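You operate a simulated robot arm through the tools that you are given. There is no shell and no other tool. Be economical: measure what you need, move in short steps, check, and stop when the job is done.

You are at the controls of a simulated robot arm. One attempt, no reset.

## Task
Count 6 clips into the empty clips bin, shelve it and show OK.
Fine: slide it under the counting tray's spout; it goes to its place on the upper shelf.

It is judged by the outcome, as a careful person would: the job done as asked, and still so three seconds after it is handed in. It fails if anything else is knocked over, pushed out of place, dropped, spilled or broken.

## Robot
A 6-joint arm with a two-finger parallel gripper on a trunk, on a base that drives. Base frame: it is fixed to the floor where the robot stands at the start and does not move with it; the origin is under the middle of the robot, x ahead of it, y to its left, z up. Lengths are in mm, angles in degrees, forces in N, time in s.
With the tool pointing down near the work surface it reaches from about 360 to 820 mm from the robot's upright axis, wherever it stands. Its first joint turns from -166.0 to 166.0 degrees. Places, roughly: blocks shutter [400, -800, 1000]; clips place on the upper shelf [500, -1200, 1000]; clips shutter [300, -1200, 1000]; count slider [700, 300, 1200]; green gate pad [700, 100, 1100]; marked spot under the counting tray [800, 200, 900]; screws shutter [400, -1000, 1000]; spacers shutter [300, -1200, 600]. Payload 3.91 kg.
The TCP is the grasp point between the finger pads, 30 mm short of the fingertips. In the tool frame z runs along the fingers and y along their closing line. Largest opening 110 mm; finger width 20, thickness 10; the body of the gripper, 48 by 112 mm, starts 55 mm behind the TCP.
Orientation is that of the tool frame in the base frame, as [roll, pitch, yaw] about the fixed x, y, z axes, in that order (R = Rz(yaw) Ry(pitch) Rx(roll)). With the fingers straight down and closing along the base's y, the tool's x points along the base's -x, its y along +y and its z along -z.

## Interface
- The arm moves only by the tool jog_arm. Its argument "series" is a list of rows, each a list of 7 numbers: the shift along the tool's x, y, z in mm, then the turn, a rotation vector about the tool's x, y, z in degrees, then the closure, from 0 (fully open) to 1 (shut). In form: [[tx, ty, tz, wx, wy, wz, hand], ...]. A call has 1 to 12 rows; each row is the pose to reach, as a shift and turn from the pose commanded when the call began, along the tool's axes at that moment. Rows are played at 5 a second. More than 50 mm and 8.6 degrees between two rows, or a gripper value outside its range, and nothing of the call is played. A pose out of reach is approached as far as the arm can. The call stops where the force on the tool passes 40 N (or 10 N more than at its start, if that is more) or the arm is blocked; 0.2 s more then pass. Each finger travels about 45 mm/s and halts on what it meets, pressing with about 29 N; the grip force reading is that of the motor and also rises with nothing between the fingers. The clock runs only during rows and for 0.2 s after the last one: add rows that repeat a pose to give the fingers time. It gives the time, the measured TCP pose, the force on the tool (base axes), the opening and the grip force at its end, in the units of the frame above (readings bear some noise), with the torque about the TCP (base axes, N m) and any sound that the robot's microphone picked up.
- Cameras (640 x 400 px; columns grow to the right, rows downward): "scene" is now at [-7.1, 108.6, 1624.1]; the picture's right is [-0.58, -0.81, 0.00], its down [-0.51, 0.36, -0.78] and it looks along [0.63, -0.46, -0.62] (base axes); focal length 239 px, centre (320, 200). "wrist" rides on the gripper at [77, 7, -114] in the tool frame; the picture's right is [-0.09, 1.00, 0.00], its down [-0.80, -0.07, -0.59] and it looks along [-0.59, -0.05, 0.80] (tool axes); focal length 270 px, centre (320, 200). There is no depth. A picture from a camera that has moved, and an enlarged one, comes with that camera's place and axes in the base frame and with its lens.
- get_image(camera): a new picture of that camera. The clock stands still meanwhile.
- raise_lower(by): slides the trunk up (or, below 0, down) by that many mm; the arm and the scene camera ride with it, the base frame stays. It gives what a move gives, with no picture.
- drive_base(legs): drives the robot by 1 to 6 legs, each [ahead, turn to the left] in mm and degrees, along the robot's own axes; the way and the turn of a leg run together, so that a leg with both is an arc; at most 1500 mm and 180 degrees a leg. The arm and the cameras ride along, it lands a little off, and it stops where it bumps. It gives what a move gives.
- aim_head(pan, tilt): turns the head with the scene camera to pan (to the left, within 155 degrees either way) and tilt (down, from -29 to 69), counted from straight ahead of the robot. It gives what a move gives.
- close_up(camera, box): a new picture of the part [left, top, right, bottom] of that camera's present view, enlarged. The clock stands still meanwhile.
- job_done(): hands the job in; it is judged then, once.

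Go step by step. Nothing tells you exact positions but the pictures and the camera data: compare them with the known pose of the tool, close in by small moves and look again before you grip or let go. The budget is 120 turns and 90 pictures, counting those below and the enlarged ones. Unless the task says otherwise, let go and move clear before handing in, and close with one line.

The tools are called after "Request:" by a JSON object that holds its "api" and its "payload". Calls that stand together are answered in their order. jog_arm: Moves the arm, as the interface text tells. Its arguments: {"type":"object","properties":{"series":{"type":"array","items":{"type":"array","items":{"type":"number"}}}},"required":["series"]} The other tools are called the same way: raise_lower (by) slides the trunk up or down; drive_base (legs) drives the base; aim_head (pan, tilt) turns the head that bears the scene camera; get_image (camera) takes a picture; close_up (camera, box) takes an enlarged picture of a part of a camera's view; job_done () hands the job in.

At the start:

```text
t: 0.0
ee_pos: [420.3, -80.7, 1389.2]
tool_rot: [180.0, 0.0, 179.4]
contact_force: [-0.4, -0.1, 1.6]
torque: [-0.01, -0.01, -0.01]
grip_width: 110.3
gripper_force: 0.1
trunk travel left (down, up): [-575.0, 35.0]
robot x, y, heading: [6.2, 10.2, -0.3]
head pan, tilt: [-35.8, 38.5]
```

scene: 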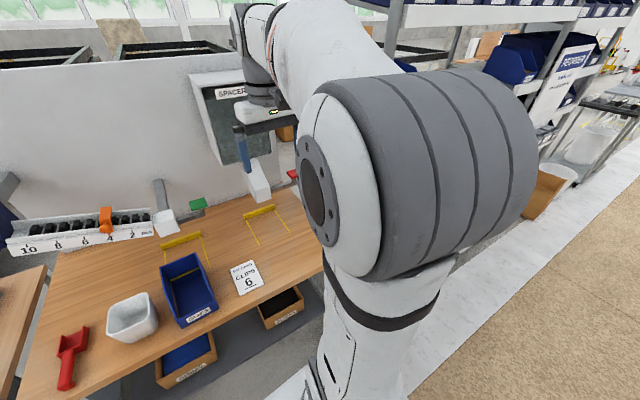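
wrist: 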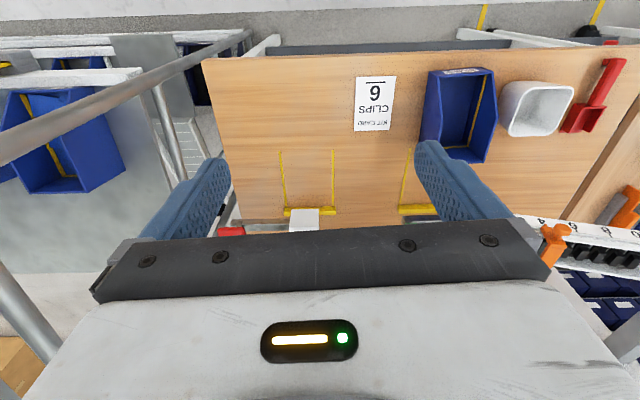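

I see the workbench with a blue bin, a white tub, a scoop, a kit card "CLIPS 6" and the counting tray with an orange slider. I'll look around with the head first.

Request:
{"api": "aim_head", "payload": {"pan": 15, "tilt": 35}}

Request:
{"api": "get_image", "payload": {"camera": "scene"}}

Request:
{"api": "aim_head", "payload": {"pan": -75, "tilt": 25}}

Request:
{"api": "get_image", "payload": {"camera": "scene"}}

```text
t: 1.2
ee_pos: [420.4, -78.9, 1389.5]
tool_rot: [-179.9, -0.1, 179.4]
contact_force: [-0.1, -0.6, -0.2]
torque: [-0.03, 0.04, 0.0]
grip_width: 110.0
gripper_force: 0.1
trunk travel left (down, up): [-575.0, 35.0]
robot x, y, heading: [0.9, 7.1, 0.2]
head pan, tilt: [15.0, 35.0]
```

```text
87 pictures are left
camera scene: at [8.2, 181.7, 1629.5], right [0.26, -0.97, 0.0], down [-0.55, -0.15, -0.82], along [0.79, 0.21, -0.57], focal length 239 px, centre (320, 200)
```

scene: 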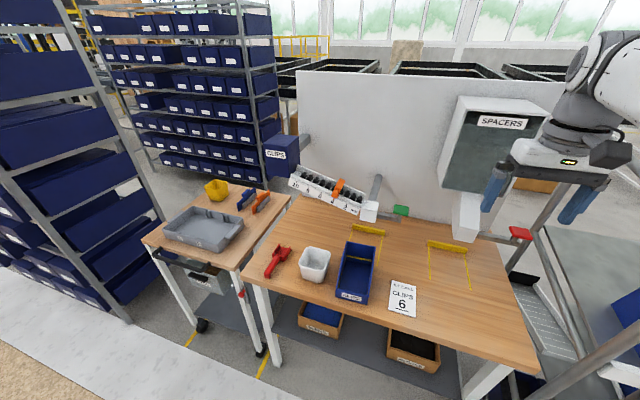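

```text
t: 2.8
ee_pos: [421.2, -79.7, 1390.0]
tool_rot: [-180.0, 0.0, 179.4]
contact_force: [-0.6, 1.2, -0.9]
torque: [0.02, 0.0, 0.03]
grip_width: 109.9
gripper_force: 0.0
trunk travel left (down, up): [-575.0, 35.0]
robot x, y, heading: [-2.4, 5.7, 0.2]
head pan, tilt: [-75.0, 25.0]
```

```text
86 pictures are left
camera scene: at [-52.8, 69.9, 1645.3], right [-0.97, -0.26, 0.0], down [-0.11, 0.41, -0.91], along [0.24, -0.88, -0.42], focal length 239 px, centre (320, 200)
```

scene: 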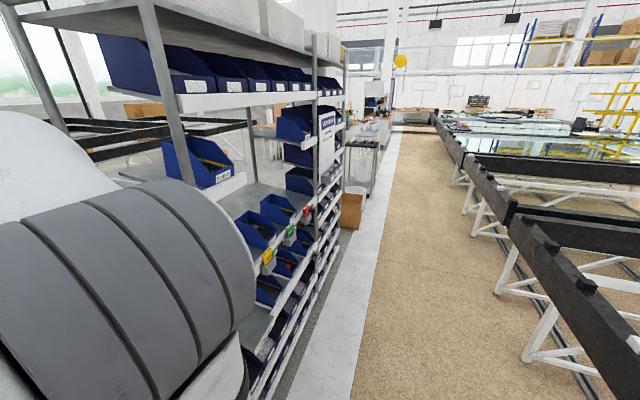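

The bench has a counting tray with numbered slider and green gate pad; the shelf is at right with shutters. I'll look closely at both.

Request:
{"api": "close_up", "payload": {"camera": "scene", "box": [150, 110, 350, 300]}}

Request:
{"api": "aim_head", "payload": {"pan": 15, "tilt": 35}}

Request:
{"api": "close_up", "payload": {"camera": "scene", "box": [250, 130, 430, 240]}}

Request:
{"api": "close_up", "payload": {"camera": "scene", "box": [240, 220, 440, 345]}}

```text
2.11 times, centred on (250, 205) of scene
camera zoom: at [-52.8, 69.9, 1645.3], right [-0.97, -0.26, 0.0], down [-0.11, 0.41, -0.91], along [0.24, -0.88, -0.42], focal length 503 px, centre (467, 190)
```

zoom: 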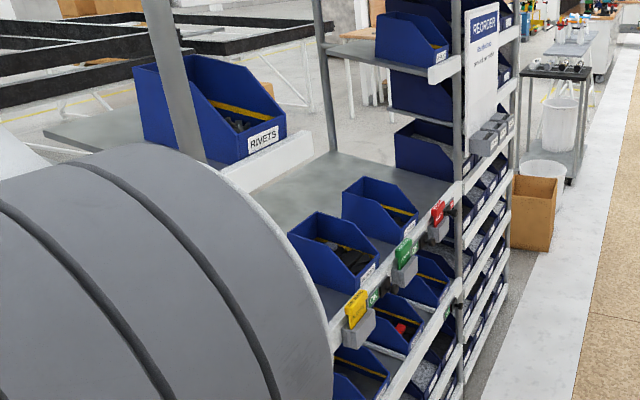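

```text
t: 4.5
ee_pos: [421.0, -80.8, 1390.7]
tool_rot: [180.0, 0.0, 179.4]
contact_force: [0.2, 0.4, -0.2]
torque: [0.02, -0.01, 0.0]
grip_width: 109.8
gripper_force: 0.2
trunk travel left (down, up): [-575.0, 35.0]
robot x, y, heading: [0.1, 4.8, -0.0]
head pan, tilt: [15.0, 35.0]
```

```text
3.56 times, centred on (340, 185) of scene
camera zoom: at [8.2, 181.7, 1629.5], right [0.26, -0.97, 0.0], down [-0.55, -0.15, -0.82], along [0.79, 0.21, -0.57], focal length 850 px, centre (249, 253)
```

zoom: 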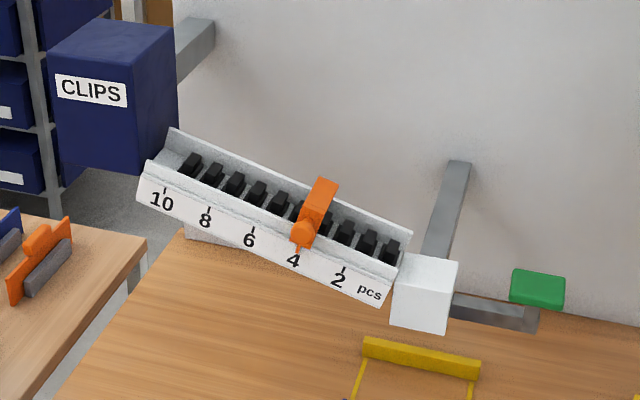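

```text
3.20 times, centred on (340, 282) of scene
camera zoom: at [8.2, 181.7, 1629.5], right [0.26, -0.97, 0.0], down [-0.55, -0.15, -0.82], along [0.79, 0.21, -0.57], focal length 765 px, centre (256, -64)
```

zoom: 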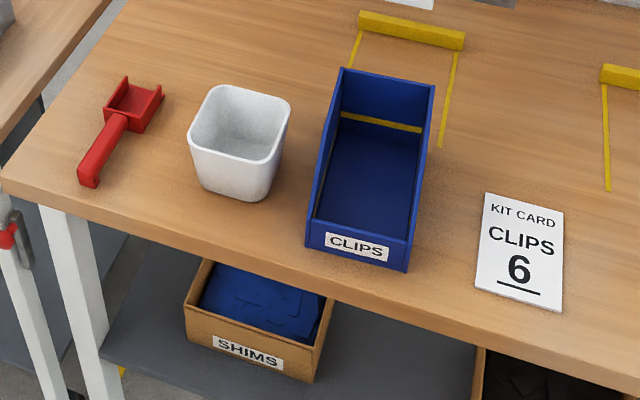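

Slider stands at 4 (needs 6), and the empty CLIPS bin lies around (570, 200) with its lane behind it. I'll move the hand above the bin's front to view it and the tray closer.

Request:
{"api": "jog_arm", "payload": {"series": [[-7, 35, 25, 0, 0, 0, 0], [-15, 70, 50, 0, 0, 0, 0], [-15, 110, 75, 0, 0, 0, 0], [-15, 150, 100, 0, 0, 0, 0], [-15, 190, 125, 0, 0, 0, 0], [-15, 225, 150, 0, 0, 0, 0], [-15, 255, 175, 0, 0, 0, 0], [-15, 280, 200, 0, 0, 0, 0]]}}

Request:
{"api": "get_image", "payload": {"camera": "wrist"}}

Request:
{"api": "get_image", "payload": {"camera": "scene"}}

```text
t: 6.3
ee_pos: [440.3, 201.7, 1191.0]
tool_rot: [-180.0, 0.0, 179.3]
contact_force: [0.8, 0.5, -0.2]
torque: [0.01, 0.02, 0.0]
grip_width: 110.2
gripper_force: 0.1
trunk travel left (down, up): [-575.0, 35.0]
robot x, y, heading: [1.2, 6.7, 0.0]
head pan, tilt: [15.0, 35.0]
```

```text
82 pictures are left
camera wrist: at [363.7, 208.6, 1304.8], right [0.1, 1.0, 0.0], down [0.8, -0.08, 0.59], along [0.59, -0.06, -0.8], focal length 270 px, centre (320, 200)
```

wrist: 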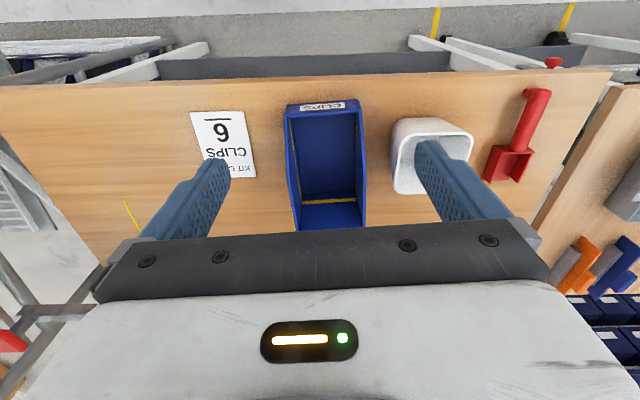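

```text
81 pictures are left
camera scene: at [8.8, 182.5, 1629.4], right [0.26, -0.97, 0.0], down [-0.55, -0.15, -0.82], along [0.79, 0.21, -0.57], focal length 239 px, centre (320, 200)
```

scene: 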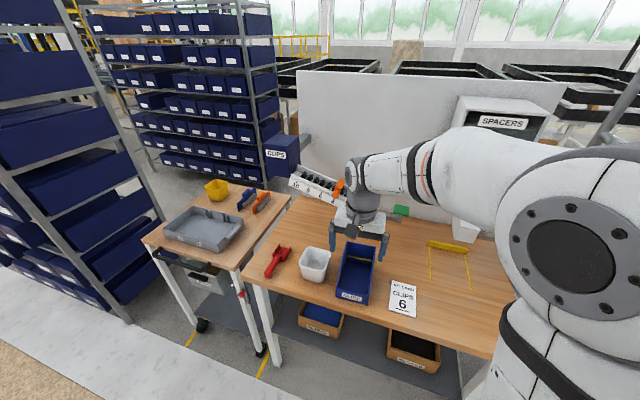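

The bin is ahead of the hand. I enlarge it to read its walls.

Request:
{"api": "close_up", "payload": {"camera": "wrist", "box": [260, 80, 400, 240]}}

```text
2.50 times, centred on (330, 160) of wrist
camera zoom: at [363.7, 208.6, 1304.8], right [0.1, 1.0, 0.0], down [0.8, -0.08, 0.59], along [0.59, -0.06, -0.8], focal length 676 px, centre (295, 300)
```

zoom: 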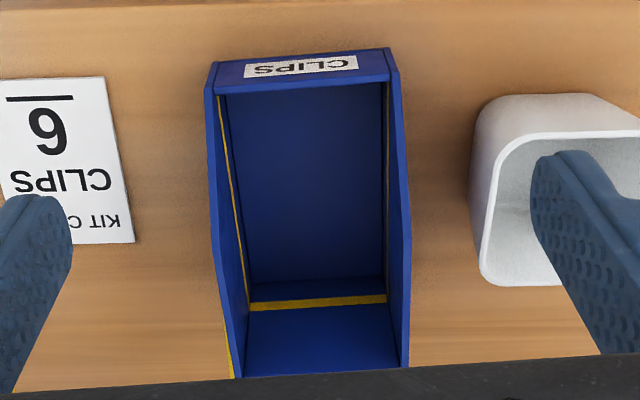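

The bin is about 108 wide, 172 long, front wall ~48 high at x≈490. Now I check the lane and spout.

Request:
{"api": "close_up", "payload": {"camera": "scene", "box": [270, 150, 430, 250]}}

Request:
{"api": "jog_arm", "payload": {"series": [[20, -40, 0, 0, 0, 0, 0], [40, -80, 0, 0, 0, 0, 0], [40, -120, -20, 0, 0, 0, 0], [40, -160, -20, 0, 0, 0, 0], [40, -200, -20, 0, 0, 0, 0], [40, -240, -20, 0, 0, 0, 0]]}}

Request:
{"api": "close_up", "payload": {"camera": "scene", "box": [270, 150, 430, 250]}}

Request:
{"api": "get_image", "payload": {"camera": "wrist"}}

```text
4.00 times, centred on (350, 200) of scene
camera zoom: at [8.8, 182.5, 1629.4], right [0.26, -0.97, 0.0], down [-0.55, -0.15, -0.82], along [0.79, 0.21, -0.57], focal length 956 px, centre (200, 200)
```

zoom: 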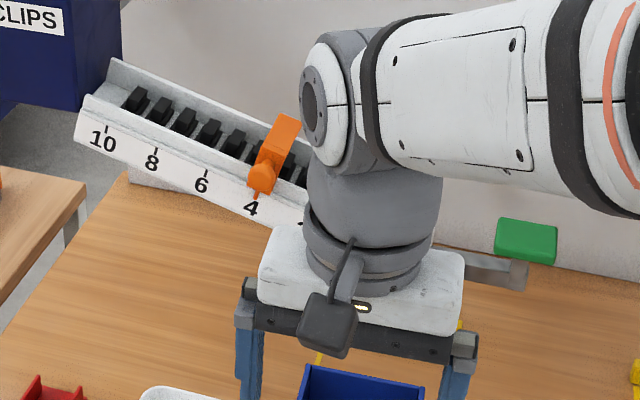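

```text
t: 7.7
ee_pos: [397.1, -41.7, 1209.7]
tool_rot: [-180.0, 0.0, 179.6]
contact_force: [0.7, 0.0, 0.3]
torque: [0.03, 0.04, 0.0]
grip_width: 110.2
gripper_force: 0.1
trunk travel left (down, up): [-575.0, 35.0]
robot x, y, heading: [0.8, 8.9, 0.1]
head pan, tilt: [15.0, 35.0]
```

```text
4.00 times, centred on (350, 200) of scene
camera zoom: at [8.2, 181.1, 1629.6], right [0.26, -0.97, 0.0], down [-0.55, -0.15, -0.82], along [0.79, 0.21, -0.57], focal length 956 px, centre (200, 200)
```

zoom: 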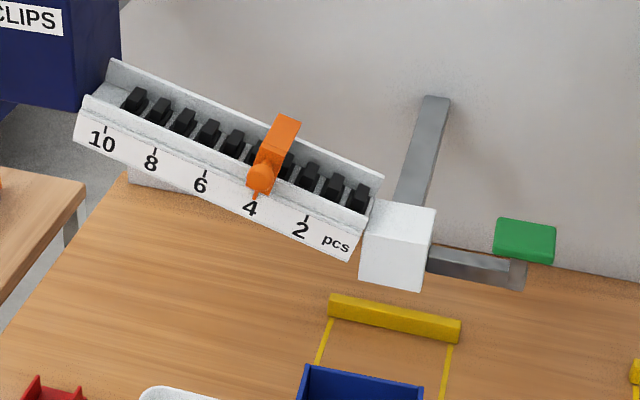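

```text
77 pictures are left
camera wrist: at [320.3, -34.8, 1323.3], right [0.1, 1.0, 0.0], down [0.8, -0.08, 0.59], along [0.59, -0.06, -0.8], focal length 270 px, centre (320, 200)
```

wrist: 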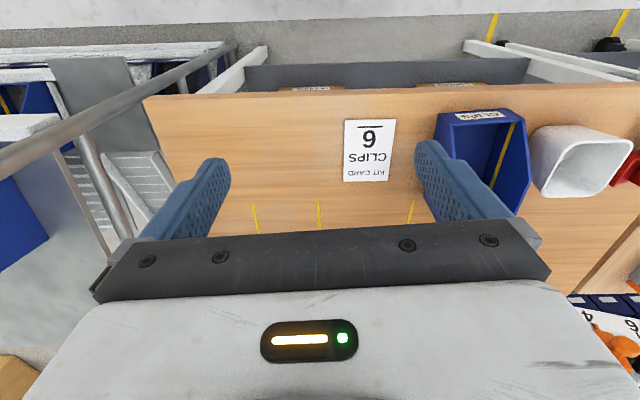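

The lane's bar stands at x≈853, lane centre y≈181, spout at y≈184; the slider knob is near (725, 313, 1145). I move the hand in front of the slider for a close look.

Request:
{"api": "jog_arm", "payload": {"series": [[-10, 30, -30, 0, 0, 0, 0], [-30, 65, -60, 0, 0, 0, 0], [-50, 105, -60, 0, 0, 0, 0], [-70, 145, -60, 0, 0, 0, 0], [-90, 185, -60, 0, 0, 0, 0], [-110, 225, -60, 0, 0, 0, 0], [-130, 265, -60, 0, 0, 0, 0], [-150, 305, -60, 0, 0, 0, 0], [-170, 342, -60, 0, 0, 0, 0]]}}

Request:
{"api": "get_image", "payload": {"camera": "wrist"}}

```text
refused: row 2 steps farther than a row can; nothing moved
```

```text
76 pictures are left
camera wrist: at [320.3, -34.8, 1323.3], right [0.1, 1.0, 0.0], down [0.8, -0.08, 0.59], along [0.59, -0.06, -0.8], focal length 270 px, centre (320, 200)
```

wrist: 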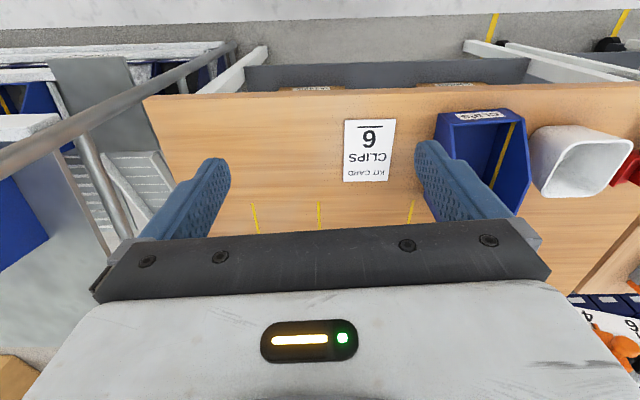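

The step was slightly too long; I repeat with finer steps.

Request:
{"api": "jog_arm", "payload": {"series": [[-10, 30, -20, 0, 0, 0, 0], [-25, 60, -40, 0, 0, 0, 0], [-45, 95, -60, 0, 0, 0, 0], [-65, 135, -60, 0, 0, 0, 0], [-85, 175, -60, 0, 0, 0, 0], [-105, 215, -60, 0, 0, 0, 0], [-125, 255, -60, 0, 0, 0, 0], [-145, 295, -60, 0, 0, 0, 0], [-165, 335, -60, 0, 0, 0, 0], [-173, 342, -60, 0, 0, 0, 0]]}}

Request:
{"api": "get_image", "payload": {"camera": "wrist"}}

```text
t: 9.9
ee_pos: [573.0, 300.2, 1271.5]
tool_rot: [180.0, 0.0, 179.3]
contact_force: [0.0, 0.0, 0.4]
torque: [0.01, 0.01, 0.05]
grip_width: 110.0
gripper_force: 0.0
trunk travel left (down, up): [-575.0, 35.0]
robot x, y, heading: [-2.2, 11.8, 0.2]
head pan, tilt: [15.0, 35.0]
```

```text
75 pictures are left
camera wrist: at [496.1, 306.5, 1385.8], right [0.1, 1.0, 0.0], down [0.8, -0.08, 0.59], along [0.59, -0.06, -0.8], focal length 270 px, centre (320, 200)
```

wrist: 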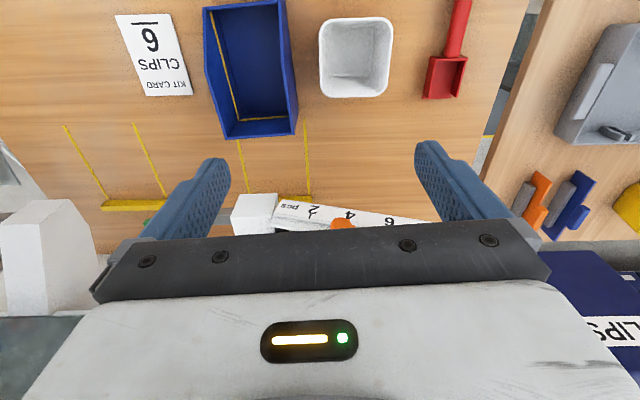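

The tray front plate leans back and faces up; I enlarge knob area.

Request:
{"api": "close_up", "payload": {"camera": "wrist", "box": [225, 180, 425, 240]}}

Request:
{"api": "close_up", "payload": {"camera": "scene", "box": [280, 155, 400, 225]}}

```text
3.20 times, centred on (325, 210) of wrist
camera zoom: at [496.1, 306.5, 1385.8], right [0.1, 1.0, 0.0], down [0.8, -0.08, 0.59], along [0.59, -0.06, -0.8], focal length 865 px, centre (304, 168)
```

zoom: 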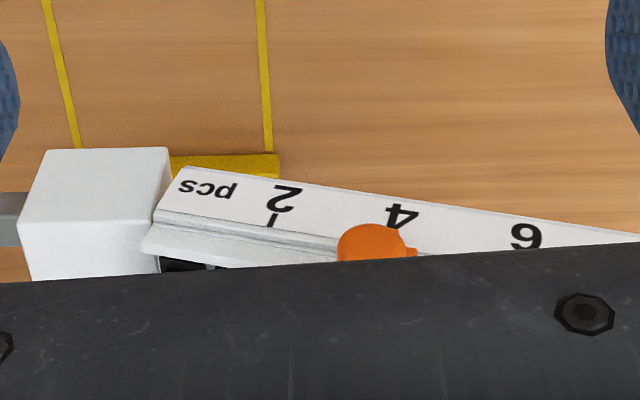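

```text
5.33 times, centred on (340, 190) of scene
camera zoom: at [8.4, 181.7, 1629.5], right [0.26, -0.97, 0.0], down [-0.55, -0.15, -0.82], along [0.79, 0.21, -0.57], focal length 1274 px, centre (213, 253)
```

zoom: 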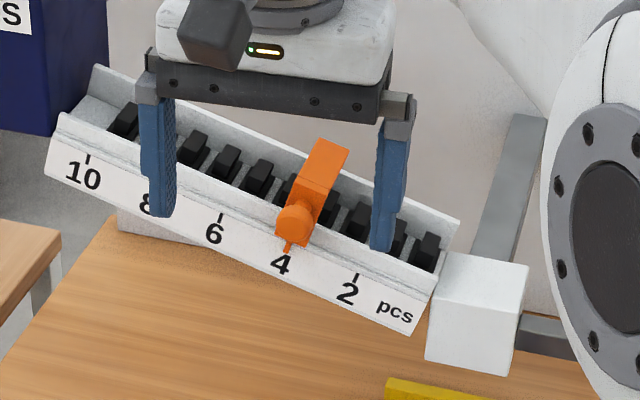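

The calibration checks with the fingertips. I move over the slider block, tips still above it, and look.

Request:
{"api": "jog_arm", "payload": {"series": [[-40, 4, 0, 0, 0, 0, 0], [-80, 8, 10, 0, 0, 0, 0], [-122, 8, 20, 0, 0, 0, 0.3], [-122, 8, 40, 0, 0, 0, 0.3]]}}

Request:
{"api": "close_up", "payload": {"camera": "scene", "box": [280, 155, 400, 225]}}

Request:
{"api": "get_image", "payload": {"camera": "wrist"}}

```text
t: 10.9
ee_pos: [694.1, 308.3, 1233.9]
tool_rot: [180.0, 0.1, 179.4]
contact_force: [0.1, -0.3, -0.4]
torque: [0.03, -0.01, -0.04]
grip_width: 77.2
gripper_force: 0.1
trunk travel left (down, up): [-575.0, 35.0]
robot x, y, heading: [0.0, 6.0, 0.2]
head pan, tilt: [15.0, 35.0]
```

```text
5.33 times, centred on (340, 190) of scene
camera zoom: at [6.9, 181.5, 1629.6], right [0.26, -0.97, 0.0], down [-0.55, -0.15, -0.82], along [0.79, 0.21, -0.57], focal length 1274 px, centre (213, 253)
```

zoom: 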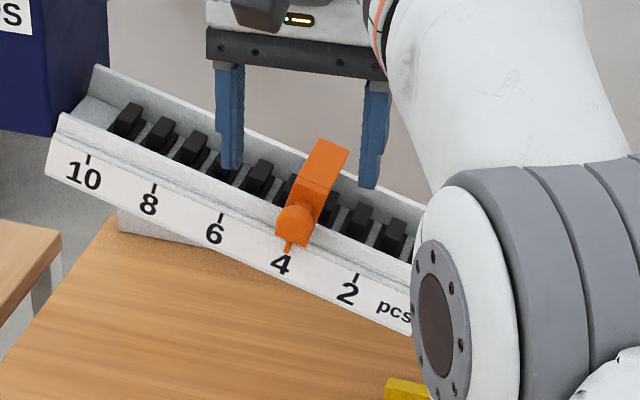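

```text
71 pictures are left
camera wrist: at [616.8, 314.3, 1347.7], right [0.1, 1.0, 0.0], down [0.8, -0.08, 0.6], along [0.59, -0.06, -0.8], focal length 270 px, centre (320, 200)
```

wrist: 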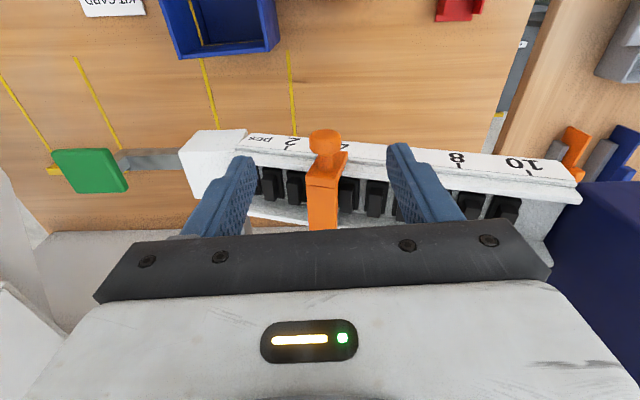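

The knob protrudes at about (693–707, 309, 1170). I lower open fingers astride the knob and close gently.

Request:
{"api": "jog_arm", "payload": {"series": [[5, 1, 15, 0, 0, 0, 0.3], [5, 1, 30, 0, 0, 0, 0.3], [5, 1, 43, 0, 0, 0, 0.4]]}}

Request:
{"api": "close_up", "payload": {"camera": "scene", "box": [280, 155, 400, 225]}}

Request:
{"api": "get_image", "payload": {"camera": "wrist"}}

```text
t: 11.7
ee_pos: [687.8, 307.9, 1186.6]
tool_rot: [179.9, 0.0, 179.4]
contact_force: [-0.4, -0.4, -0.1]
torque: [-0.01, 0.0, -0.02]
grip_width: 66.2
gripper_force: 0.0
trunk travel left (down, up): [-575.0, 35.0]
robot x, y, heading: [2.8, 5.8, 0.1]
head pan, tilt: [15.0, 35.0]
```

```text
5.33 times, centred on (340, 190) of scene
camera zoom: at [8.3, 181.8, 1629.5], right [0.26, -0.97, 0.0], down [-0.55, -0.15, -0.82], along [0.79, 0.21, -0.57], focal length 1274 px, centre (213, 253)
```

zoom: 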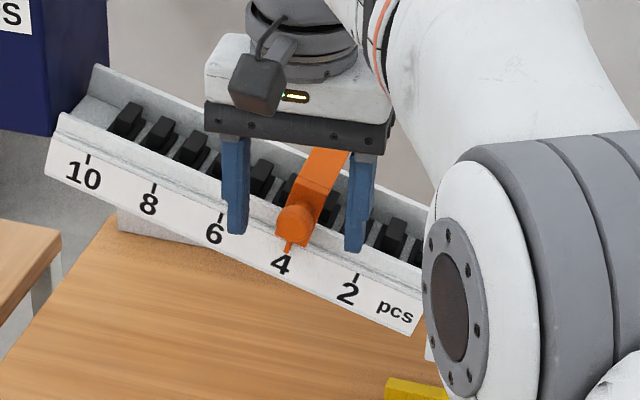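

```text
69 pictures are left
camera wrist: at [612.1, 314.2, 1301.2], right [0.1, 1.0, 0.0], down [0.8, -0.08, 0.59], along [0.59, -0.06, -0.8], focal length 270 px, centre (320, 200)
```

wrist: 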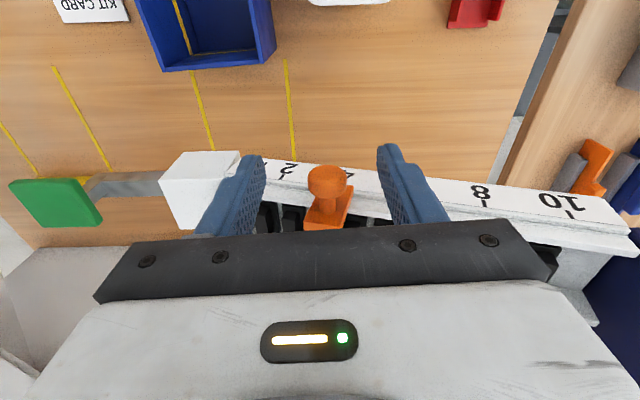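

The fingers straddle the knob properly. Closing on it.

Request:
{"api": "jog_arm", "payload": {"series": [[-4, 0.5, 0, 0, 0, 0, 0.5], [-4, 0.5, 0, 0, 0, 0, 0.7], [-4, 0.5, 0, 0, 0, 0, 0.9], [-4, 0.5, 0, 0, 0, 0, 0.9], [-4, 0.5, 0, 0, 0, 0, 0.9], [-4, 0.5, 0, 0, 0, 0, 0.9]]}}

Request:
{"api": "close_up", "payload": {"camera": "scene", "box": [280, 155, 400, 225]}}

```text
t: 13.1
ee_pos: [693.0, 307.6, 1187.2]
tool_rot: [-179.9, 0.0, 179.5]
contact_force: [-3.1, 2.3, -3.8]
torque: [0.05, -0.03, 0.07]
grip_width: 23.1
gripper_force: 44.9
trunk travel left (down, up): [-575.0, 35.0]
robot x, y, heading: [1.2, 7.2, -0.0]
head pan, tilt: [15.0, 35.0]
```

```text
5.33 times, centred on (340, 190) of scene
camera zoom: at [8.4, 182.4, 1629.4], right [0.26, -0.97, 0.0], down [-0.55, -0.15, -0.82], along [0.79, 0.21, -0.57], focal length 1274 px, centre (213, 253)
```

zoom: 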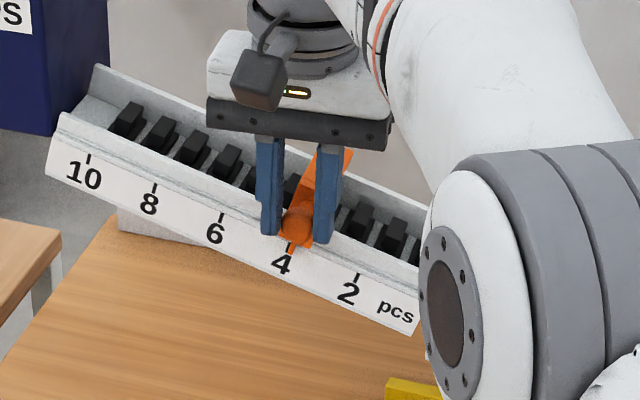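

Gripped at 4. I slide it two marks along the incline (+46 y, +16.5 z).

Request:
{"api": "jog_arm", "payload": {"series": [[0, 11.5, -4, 0, 0, 0, 0.9], [0, 23, -8.2, 0, 0, 0, 0.9], [0, 34.5, -12.4, 0, 0, 0, 0.9], [0, 45, -16.2, 0, 0, 0, 0.9], [0, 45, -16.2, 0, 0, 0, 0.9]]}}

Request:
{"api": "close_up", "payload": {"camera": "scene", "box": [280, 155, 400, 225]}}

```text
t: 14.3
ee_pos: [697.3, 356.6, 1201.0]
tool_rot: [-180.0, -0.1, 179.4]
contact_force: [8.1, 3.7, -17.2]
torque: [0.13, -0.09, 0.06]
grip_width: 23.0
gripper_force: 45.5
trunk travel left (down, up): [-575.0, 35.0]
robot x, y, heading: [-1.0, 8.7, 0.1]
head pan, tilt: [15.0, 35.0]
```

```text
5.33 times, centred on (340, 190) of scene
camera zoom: at [12.4, 183.5, 1629.2], right [0.26, -0.97, 0.0], down [-0.56, -0.15, -0.82], along [0.79, 0.21, -0.58], focal length 1274 px, centre (213, 253)
```

zoom: 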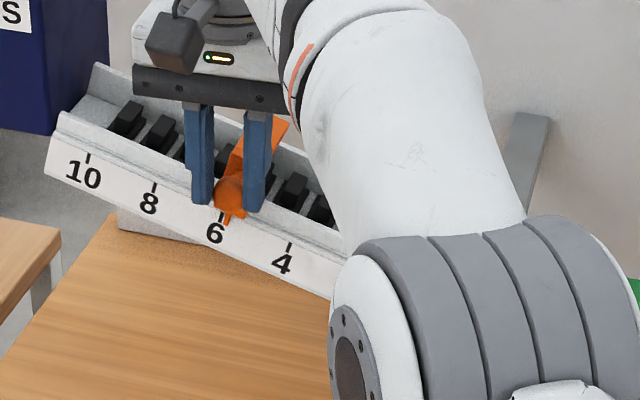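

Pointer is ~3 mm short of the 6 tick; a small extra nudge.

Request:
{"api": "jog_arm", "payload": {"series": [[0, 2, 0.5, 0, 0, 0, 0.9], [0, 3.5, 1, 0, 0, 0, 0.9], [0, 3.5, 1, 0, 0, 0, 0.9]]}}

Request:
{"api": "close_up", "payload": {"camera": "scene", "box": [290, 165, 350, 205]}}

```text
t: 15.1
ee_pos: [697.2, 359.4, 1201.4]
tool_rot: [180.0, 0.0, 179.5]
contact_force: [5.1, 4.8, -12.5]
torque: [0.05, 0.87, 0.11]
grip_width: 23.1
gripper_force: 44.7
trunk travel left (down, up): [-575.0, 35.0]
robot x, y, heading: [0.4, 8.2, 0.1]
head pan, tilt: [15.0, 35.0]
```

```text
10.00 times, centred on (320, 185) of scene
camera zoom: at [11.1, 183.4, 1629.3], right [0.26, -0.97, 0.0], down [-0.56, -0.15, -0.82], along [0.79, 0.21, -0.58], focal length 2390 px, centre (320, 350)
```

zoom: 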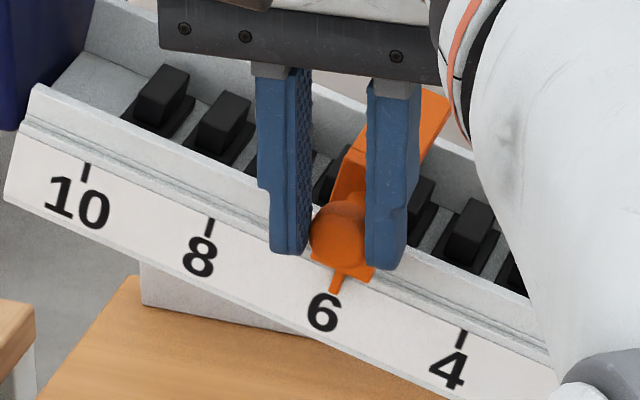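

The pointer sits exactly on 6 (between 8 and 4 ticks). Release and lift away.

Request:
{"api": "jog_arm", "payload": {"series": [[0, 0, 0, 0, 0, 0, 0.6], [0, 0, 0, 0, 0, 0, 0.5], [3, 0, -15, 0, 0, 0, 0.5], [5, 0, -45, 0, 0, 0, 0.5], [40, 0, -70, 0, 0, 0, 0.5], [80, 0, -70, 0, 0, 0, 0.5], [120, -20, -70, 0, 0, 0, 0.5]]}}

Request:
{"api": "close_up", "payload": {"camera": "scene", "box": [280, 155, 420, 245]}}

Request:
{"api": "get_image", "payload": {"camera": "wrist"}}

```text
t: 16.7
ee_pos: [640.8, 382.5, 1287.8]
tool_rot: [-179.9, 0.0, 179.5]
contact_force: [-0.3, -0.2, 0.2]
torque: [-0.01, 0.01, -0.02]
grip_width: 54.7
gripper_force: 0.0
out of reach, approached as far as the arm can: row 4, 5, 6, 7
trunk travel left (down, up): [-575.0, 35.0]
robot x, y, heading: [-2.3, 6.1, 0.1]
head pan, tilt: [15.0, 35.0]
```

```text
4.44 times, centred on (350, 200) of scene
camera zoom: at [8.0, 182.0, 1629.5], right [0.26, -0.97, 0.0], down [-0.55, -0.15, -0.82], along [0.79, 0.21, -0.57], focal length 1062 px, centre (187, 200)
```

zoom: 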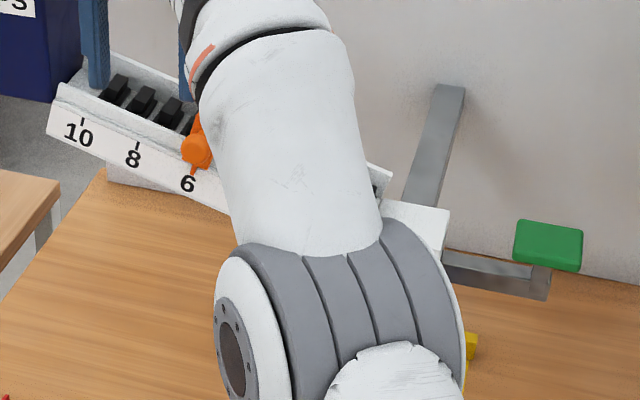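

```text
64 pictures are left
camera wrist: at [565.3, 388.6, 1401.6], right [0.1, 1.0, 0.0], down [0.8, -0.08, 0.59], along [0.59, -0.06, -0.8], focal length 270 px, centre (320, 200)
```

wrist: 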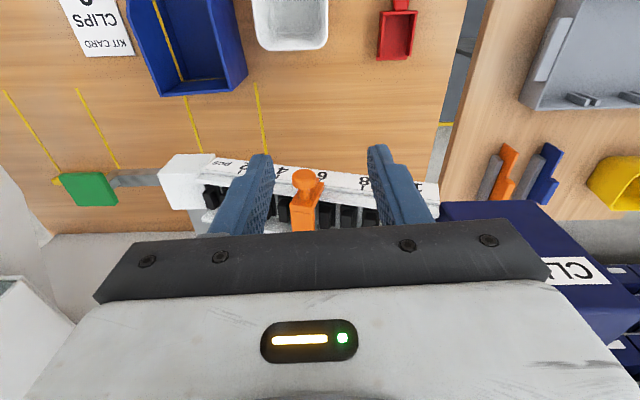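

Slider is at 6. Pad lies near (727, 75, 1120), spout mouth front at x≈724, z≈1049. I now go over the bin's front wall with the hand turned so it closes along x.

Request:
{"api": "jog_arm", "payload": {"series": [[14, -17, 9, 0, 0, -8.2, 0.5], [28, -34, 18, 0, 0, -16.4, 0.5], [42, -51, 27, 0, 0, -24.6, 0.5], [56, -68, 36, 0, 0, -32.8, 0.5], [70, -85, 45, 0, 0, -41, 0.5], [84, -102, 54, 0, 0, -49.2, 0.5], [98, -119, 63, 0, 0, -57.4, 0.5], [112, -136, 72, 0, 0, -65.6, 0.5], [126, -153, 81, 0, 0, -73.8, 0.5], [140, -170, 90, 0, 0, -82, 0.5], [151, -183, 100, 0, 0, -90, 0.5]]}}

Request:
{"api": "get_image", "payload": {"camera": "wrist"}}

Request:
{"api": "get_image", "payload": {"camera": "scene"}}

```text
t: 19.1
ee_pos: [681.1, 318.2, 1265.2]
tool_rot: [178.8, -1.3, -105.2]
contact_force: [-0.3, 0.1, 0.1]
torque: [0.0, -0.01, 0.02]
grip_width: 54.9
gripper_force: 0.0
out of reach, approached as far as the arm can: row 1, 2, 3, 4, 5, 6, 7, 8, 9, 10, 11
trunk travel left (down, up): [-575.0, 35.0]
robot x, y, heading: [0.1, 6.1, 0.3]
head pan, tilt: [15.0, 35.0]
```

```text
63 pictures are left
camera wrist: at [659.0, 247.8, 1381.9], right [-0.94, 0.35, 0.02], down [0.29, 0.76, 0.57], along [0.18, 0.54, -0.82], focal length 270 px, centre (320, 200)
```

wrist: 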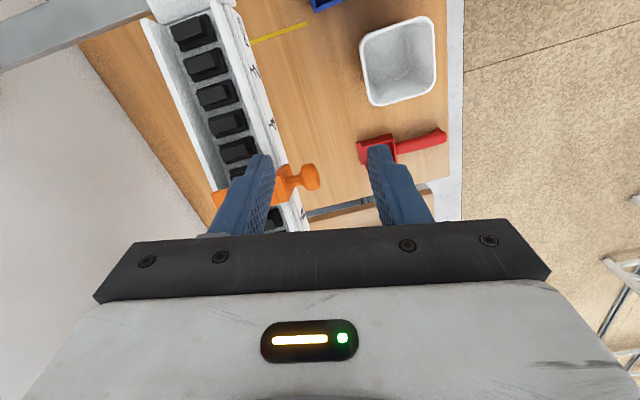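

```text
62 pictures are left
camera scene: at [8.3, 182.2, 1629.5], right [0.26, -0.97, 0.0], down [-0.55, -0.15, -0.82], along [0.79, 0.21, -0.57], focal length 239 px, centre (320, 200)
```

scene: 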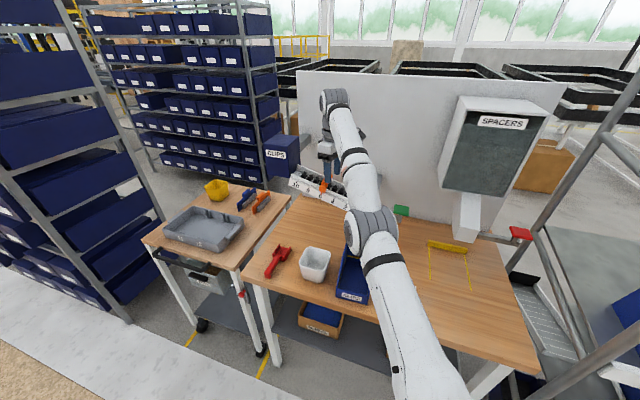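

The arm has stretched to its limit and stuck. I try a short move inward toward the robot to recover.

Request:
{"api": "jog_arm", "payload": {"series": [[10, 12, 0, 0, 0, 0, 0.5], [20, 24, 0, 0, 0, 0, 0.5], [30, 36, 0, 0, 0, 0, 0.5]]}}

```text
t: 19.9
ee_pos: [681.2, 319.8, 1272.6]
tool_rot: [178.9, -1.3, -105.3]
contact_force: [0.9, -0.2, -1.0]
torque: [-0.02, -0.01, 0.04]
grip_width: 55.1
gripper_force: 0.0
out of reach, approached as far as the arm can: row 1, 2, 3
trunk travel left (down, up): [-575.0, 35.0]
robot x, y, heading: [1.1, 11.2, 0.0]
head pan, tilt: [15.0, 35.0]
```

Still stuck at a straight elbow. I test holding still a number of rows to see whether the arm iterates toward its commanded pose.

Request:
{"api": "jog_arm", "payload": {"series": [[0, 0, 0, 0, 0, 0, 0.5], [0, 0, 0, 0, 0, 0, 0.5], [0, 0, 0, 0, 0, 0, 0.5], [0, 0, 0, 0, 0, 0, 0.5], [0, 0, 0, 0, 0, 0, 0.5], [0, 0, 0, 0, 0, 0, 0.5]]}}

```text
t: 21.3
ee_pos: [680.4, 319.0, 1271.8]
tool_rot: [178.8, -1.3, -105.4]
contact_force: [-0.7, -0.6, 0.8]
torque: [-0.01, 0.02, -0.01]
grip_width: 55.0
gripper_force: 0.0
trunk travel left (down, up): [-575.0, 35.0]
robot x, y, heading: [-0.5, 6.3, 0.1]
head pan, tilt: [15.0, 35.0]
```

The command equals the actual pose, so moves are relative from here. I try moving down along the reach sphere with a slight tilt.

Request:
{"api": "jog_arm", "payload": {"series": [[0, 0, 10, 0, 0, 0, 0.5], [0, 0, 20, 0, 0, 0, 0.5], [0, 0, 30, 0, 0, 0, 0.5]]}}

```text
t: 22.1
ee_pos: [684.2, 318.9, 1256.2]
tool_rot: [178.2, -1.8, -105.4]
contact_force: [-0.4, 0.1, -0.2]
torque: [0.05, 0.03, -0.02]
grip_width: 55.0
gripper_force: 0.0
out of reach, approached as far as the arm can: row 1, 2, 3
trunk travel left (down, up): [-575.0, 35.0]
robot x, y, heading: [3.9, 6.6, -0.2]
head pan, tilt: [15.0, 35.0]
```

I look at the arm's shape to understand the block.

Request:
{"api": "close_up", "payload": {"camera": "scene", "box": [260, 70, 480, 400]}}

```text
1.21 times, centred on (370, 235) of scene
camera zoom: at [9.0, 181.9, 1629.5], right [0.26, -0.97, 0.0], down [-0.55, -0.15, -0.82], along [0.79, 0.21, -0.57], focal length 290 px, centre (259, 158)
```

zoom: 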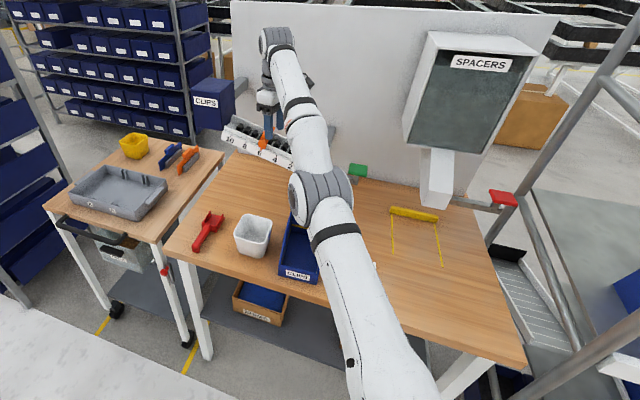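

The elbow is nearly straight. I command a swing to the robot's right combined with a firm inward pull, all at this safe height, so the elbow can bend again.

Request:
{"api": "jog_arm", "payload": {"series": [[25, 20, -5, 0, 0, 0, 0.5], [50, 40, -10, 0, 0, 0, 0.5], [75, 65, -15, 0, 0, 0, 0.5], [100, 90, -20, 0, 0, 0, 0.5], [125, 120, -25, 0, 0, 0, 0.5], [150, 150, -30, 0, 0, 0, 0.5], [175, 180, -35, 0, 0, 0, 0.5], [200, 210, -40, 0, 0, 0, 0.5]]}}

Request:
{"api": "get_image", "payload": {"camera": "scene"}}

```text
t: 23.9
ee_pos: [430.9, 183.5, 1300.6]
tool_rot: [178.9, -1.3, -105.4]
contact_force: [-0.4, -0.1, 0.3]
torque: [0.02, -0.04, -0.02]
grip_width: 55.2
gripper_force: 0.1
out of reach, approached as far as the arm can: row 1, 2
trunk travel left (down, up): [-575.0, 35.0]
robot x, y, heading: [-0.4, 8.4, 0.1]
head pan, tilt: [15.0, 35.0]
```

```text
60 pictures are left
camera scene: at [5.9, 180.8, 1629.6], right [0.26, -0.97, 0.0], down [-0.55, -0.15, -0.82], along [0.79, 0.21, -0.57], focal length 239 px, centre (320, 200)
```

scene: 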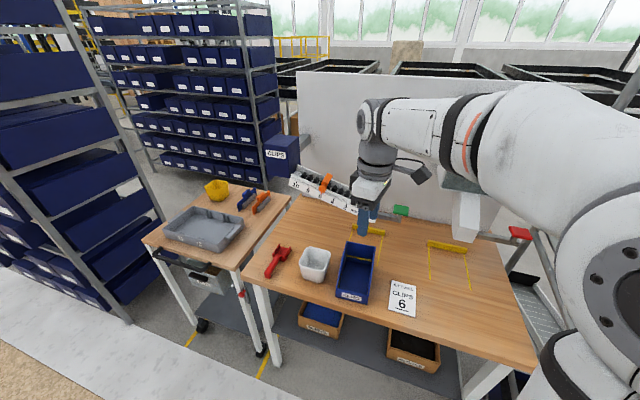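

Recovered with the elbow up. I straighten the tool and place it over the bin's front wall.

Request:
{"api": "jog_arm", "payload": {"series": [[-8, -14, 45, -0.3, -0.3, -4, 0.5], [-16, -28, 90, -0.6, -0.6, -8, 0.5], [-24, -42, 135, -0.9, -1, -12, 0.5], [-32, -55.5, 180, -1.1, -1.3, -15.4, 0.5], [-32, -55.5, 220, -1.1, -1.3, -15.4, 0.5], [-32, -55.5, 250, -1.1, -1.3, -15.4, 0.5]]}}

Request:
{"api": "close_up", "payload": {"camera": "scene", "box": [300, 200, 440, 310]}}

Request:
{"api": "get_image", "payload": {"camera": "wrist"}}

```text
t: 25.3
ee_pos: [489.4, 194.9, 1049.7]
tool_rot: [177.6, 0.6, -90.0]
contact_force: [1.9, -0.8, -0.2]
torque: [0.01, 0.01, 0.0]
grip_width: 55.0
gripper_force: 0.1
trunk travel left (down, up): [-575.0, 35.0]
robot x, y, heading: [1.6, 8.6, 0.2]
head pan, tilt: [15.0, 35.0]
```

```text
3.64 times, centred on (370, 255) of scene
camera zoom: at [9.0, 182.0, 1629.5], right [0.26, -0.97, 0.0], down [-0.55, -0.15, -0.82], along [0.79, 0.21, -0.57], focal length 869 px, centre (138, 0)
```

zoom: 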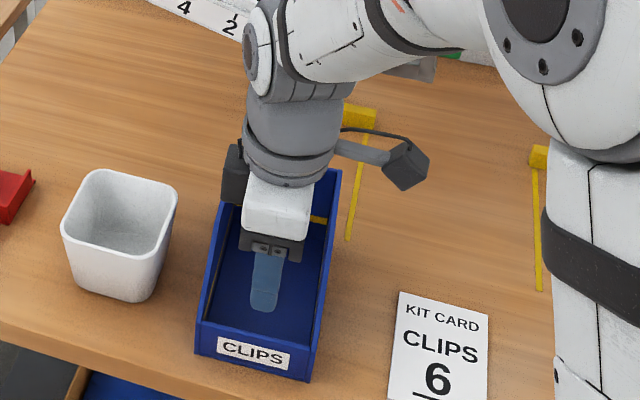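

```text
58 pictures are left
camera wrist: at [487.7, 117.0, 1163.3], right [-1.0, 0.09, 0.04], down [0.1, 0.8, 0.6], along [0.02, 0.6, -0.8], focal length 270 px, centre (320, 200)
```

wrist: 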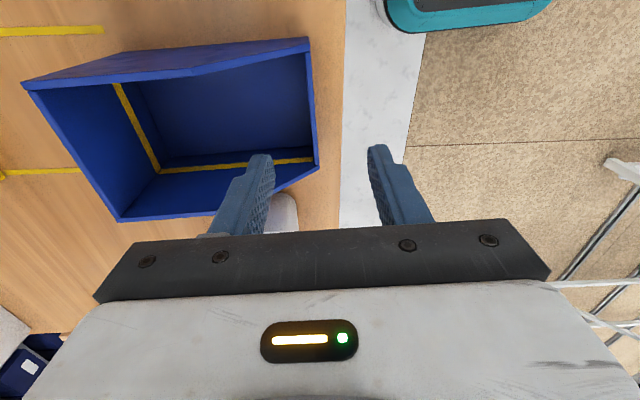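

Aligned over the front wall (x≈490–492). I correct the slight tilt and descend astride the wall.

Request:
{"api": "jog_arm", "payload": {"series": [[-1, -1.5, 35, 1.2, 0.3, 0, 0.5], [-2, -2.6, 70, 2.4, 0.6, 0, 0.5], [-2, -2.6, 100, 2.4, 0.6, 0, 0.5], [-2, -2.6, 115, 2.4, 0.6, 0, 0.5]]}}

Request:
{"api": "close_up", "payload": {"camera": "scene", "box": [300, 200, 440, 310]}}

Request:
{"api": "get_image", "payload": {"camera": "wrist"}}

```text
t: 26.3
ee_pos: [486.1, 197.1, 934.4]
tool_rot: [-180.0, 0.0, -89.9]
contact_force: [0.8, 0.3, 1.0]
torque: [0.06, -0.01, 0.03]
grip_width: 54.9
gripper_force: 0.0
trunk travel left (down, up): [-575.0, 35.0]
robot x, y, heading: [-1.0, 6.3, 0.1]
head pan, tilt: [15.0, 35.0]
```

```text
3.64 times, centred on (370, 255) of scene
camera zoom: at [8.6, 181.9, 1629.5], right [0.26, -0.97, 0.0], down [-0.55, -0.15, -0.82], along [0.79, 0.21, -0.57], focal length 869 px, centre (138, 0)
```

zoom: 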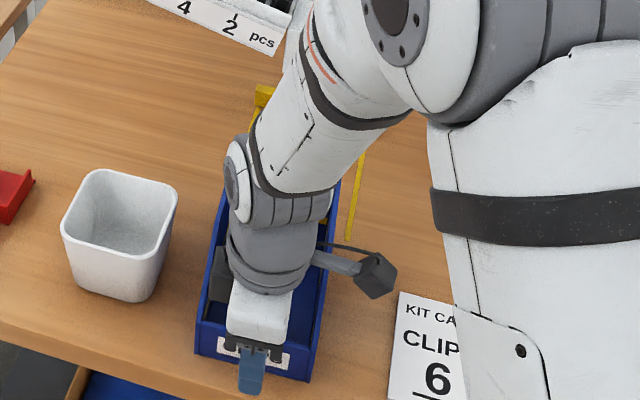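

```text
56 pictures are left
camera wrist: at [479.3, 120.2, 1048.5], right [-1.0, 0.09, 0.0], down [0.07, 0.8, 0.59], along [0.05, 0.59, -0.81], focal length 270 px, centre (320, 200)
```

wrist: 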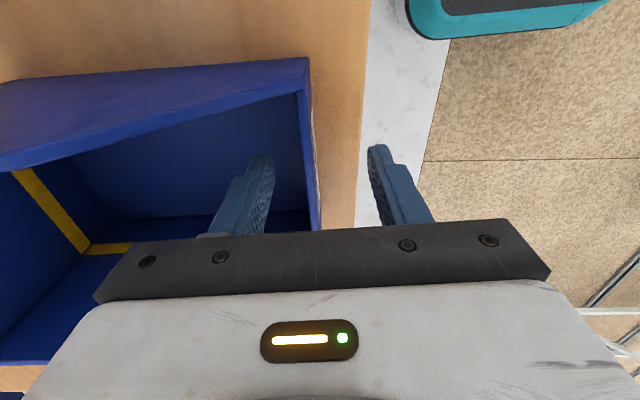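

Wall lies between fingers; shift 5 mm forward, down 13, then close.

Request:
{"api": "jog_arm", "payload": {"series": [[0, -5, 6, 0, 0, 0, 0.5], [0, -5, 13, 0, 0, 0, 0.5], [0, -5, 13, 0, 0, 0, 0.75], [0, -5, 13, 0, 0, 0, 1], [0, -5, 13, 0, 0, 0, 1], [0, -5, 13, 0, 0, 0, 1], [0, -5, 13, 0, 0, 0, 1]]}}

Request:
{"api": "get_image", "payload": {"camera": "wrist"}}

```text
t: 27.9
ee_pos: [490.7, 198.8, 920.5]
tool_rot: [-180.0, 0.0, -90.0]
contact_force: [-0.4, -0.2, -0.2]
torque: [-0.01, -0.01, -0.05]
grip_width: 4.4
gripper_force: 29.6
trunk travel left (down, up): [-575.0, 35.0]
robot x, y, heading: [3.8, 7.3, 0.4]
head pan, tilt: [15.0, 35.0]
```

```text
55 pictures are left
camera wrist: at [484.6, 120.4, 1035.4], right [-1.0, 0.09, 0.0], down [0.07, 0.8, 0.59], along [0.05, 0.59, -0.81], focal length 270 px, centre (320, 200)
```

wrist: 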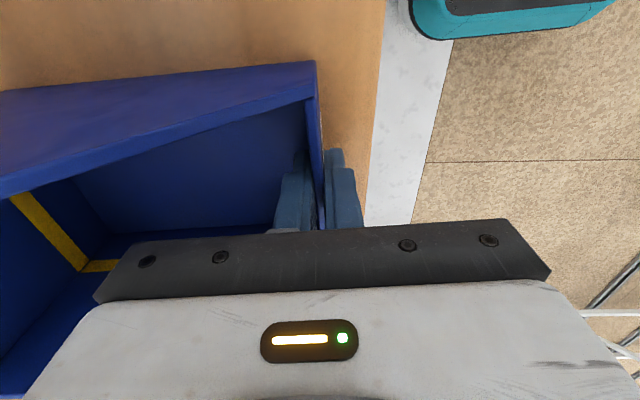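

Holding the 4.4 mm front wall. I slide the bin 150 mm along the table into the lane with 14 mm to the right.

Request:
{"api": "jog_arm", "payload": {"series": [[3, -20, 0, 0, 0, 0, 1], [6, -45, 0, 0, 0, 0, 1], [9, -70, 0, 0, 0, 0, 1], [12, -95, 0, 0, 0, 0, 1], [14, -120, 0, 0, 0, 0, 1], [14, -150, 0, 0, 0, 0, 1], [14, -150, 0, 0, 0, 0, 1]]}}

Request:
{"api": "get_image", "payload": {"camera": "scene"}}

Request:
{"api": "get_image", "payload": {"camera": "wrist"}}

```text
t: 29.5
ee_pos: [641.9, 182.5, 922.1]
tool_rot: [179.9, -0.1, -89.9]
contact_force: [0.8, 0.4, -0.1]
torque: [0.02, 0.15, 0.0]
grip_width: 4.7
gripper_force: 28.8
trunk travel left (down, up): [-575.0, 35.0]
robot x, y, heading: [-0.7, 7.2, 0.1]
head pan, tilt: [15.0, 35.0]
```

```text
54 pictures are left
camera scene: at [8.5, 181.9, 1629.5], right [0.26, -0.97, 0.0], down [-0.55, -0.15, -0.82], along [0.79, 0.21, -0.57], focal length 239 px, centre (320, 200)
```

scene: 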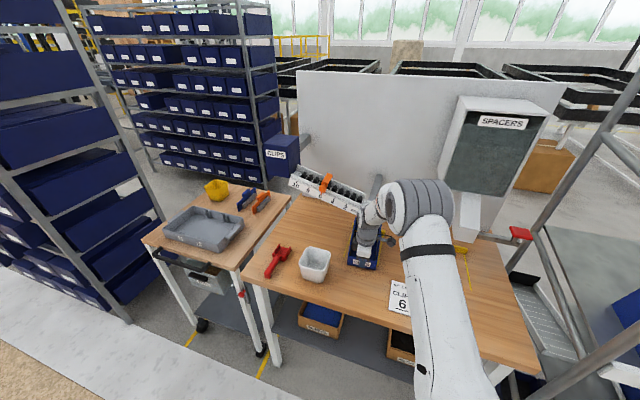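

```text
53 pictures are left
camera wrist: at [635.3, 105.1, 1036.9], right [-1.0, 0.09, 0.0], down [0.07, 0.8, 0.59], along [0.05, 0.59, -0.81], focal length 270 px, centre (320, 200)
```

wrist: 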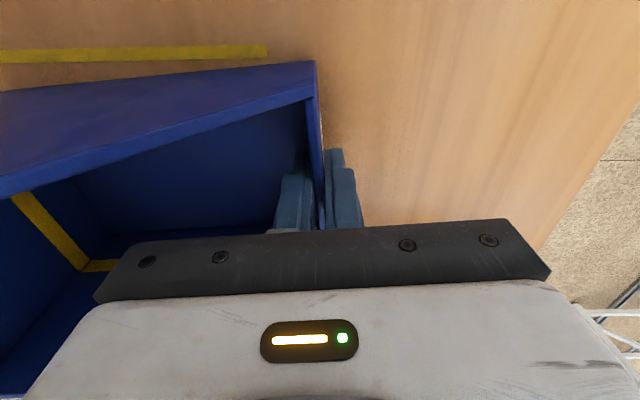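

The bin is in the lane, front at x≈641. I check the clearance between wrist and spout.

Request:
{"api": "close_up", "payload": {"camera": "scene", "box": [320, 165, 420, 275]}}

```text
3.64 times, centred on (370, 220) of scene
camera zoom: at [8.5, 181.9, 1629.5], right [0.26, -0.97, 0.0], down [-0.55, -0.15, -0.82], along [0.79, 0.21, -0.57], focal length 869 px, centre (138, 127)
```

zoom: 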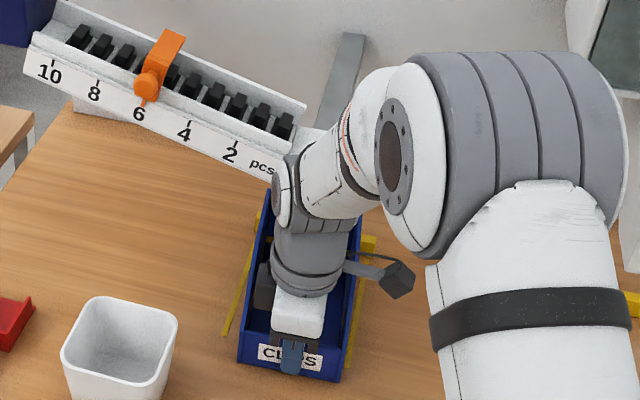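

Very near the spout, so I release here, lift, back off, and tilt the closed fingers forward 35° to push the rest.

Request:
{"api": "jog_arm", "payload": {"series": [[0, 0, 0, 0, 0, 0, 0.7], [0, 0, 0, 0, 0, 0, 0.7], [0, 0, -35, 0, 0, 0, 0.7], [0, 0, -70, 0, 0, 0, 0.8], [0, 40, -75, 5, 0, 0, 1], [0, 75, -75, 12, 0, 0, 1], [0, 100, -75, 20, 0, 0, 1], [0, 100, -75, 28, 0, 0, 1], [0, 90, -60, 35, 0, 0, 1], [0, 80, -40, 35, 0, 0, 1]]}}

Request:
{"api": "close_up", "payload": {"camera": "scene", "box": [320, 165, 420, 275]}}

```text
t: 31.7
ee_pos: [558.3, 186.0, 958.3]
tool_rot: [-145.1, -0.1, -90.0]
contact_force: [0.5, 0.5, 0.9]
torque: [-0.01, 0.0, 0.0]
grip_width: 0.0
gripper_force: 29.1
out of reach, approached as far as the arm can: row 9
trunk travel left (down, up): [-575.0, 35.0]
robot x, y, heading: [-3.2, 11.6, 0.1]
head pan, tilt: [15.0, 35.0]
```

```text
3.64 times, centred on (370, 220) of scene
camera zoom: at [9.4, 182.2, 1629.5], right [0.26, -0.97, 0.0], down [-0.55, -0.15, -0.82], along [0.79, 0.21, -0.57], focal length 869 px, centre (138, 127)
```

zoom: 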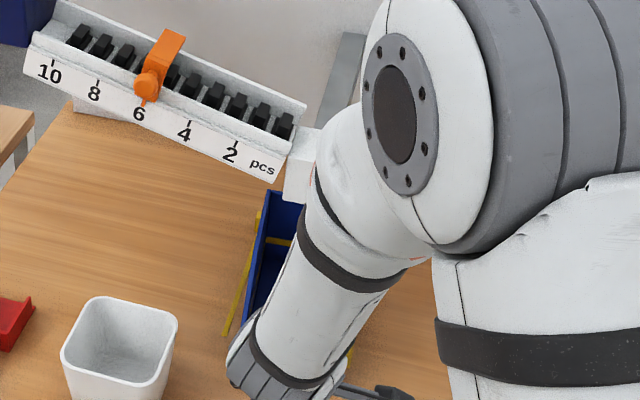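

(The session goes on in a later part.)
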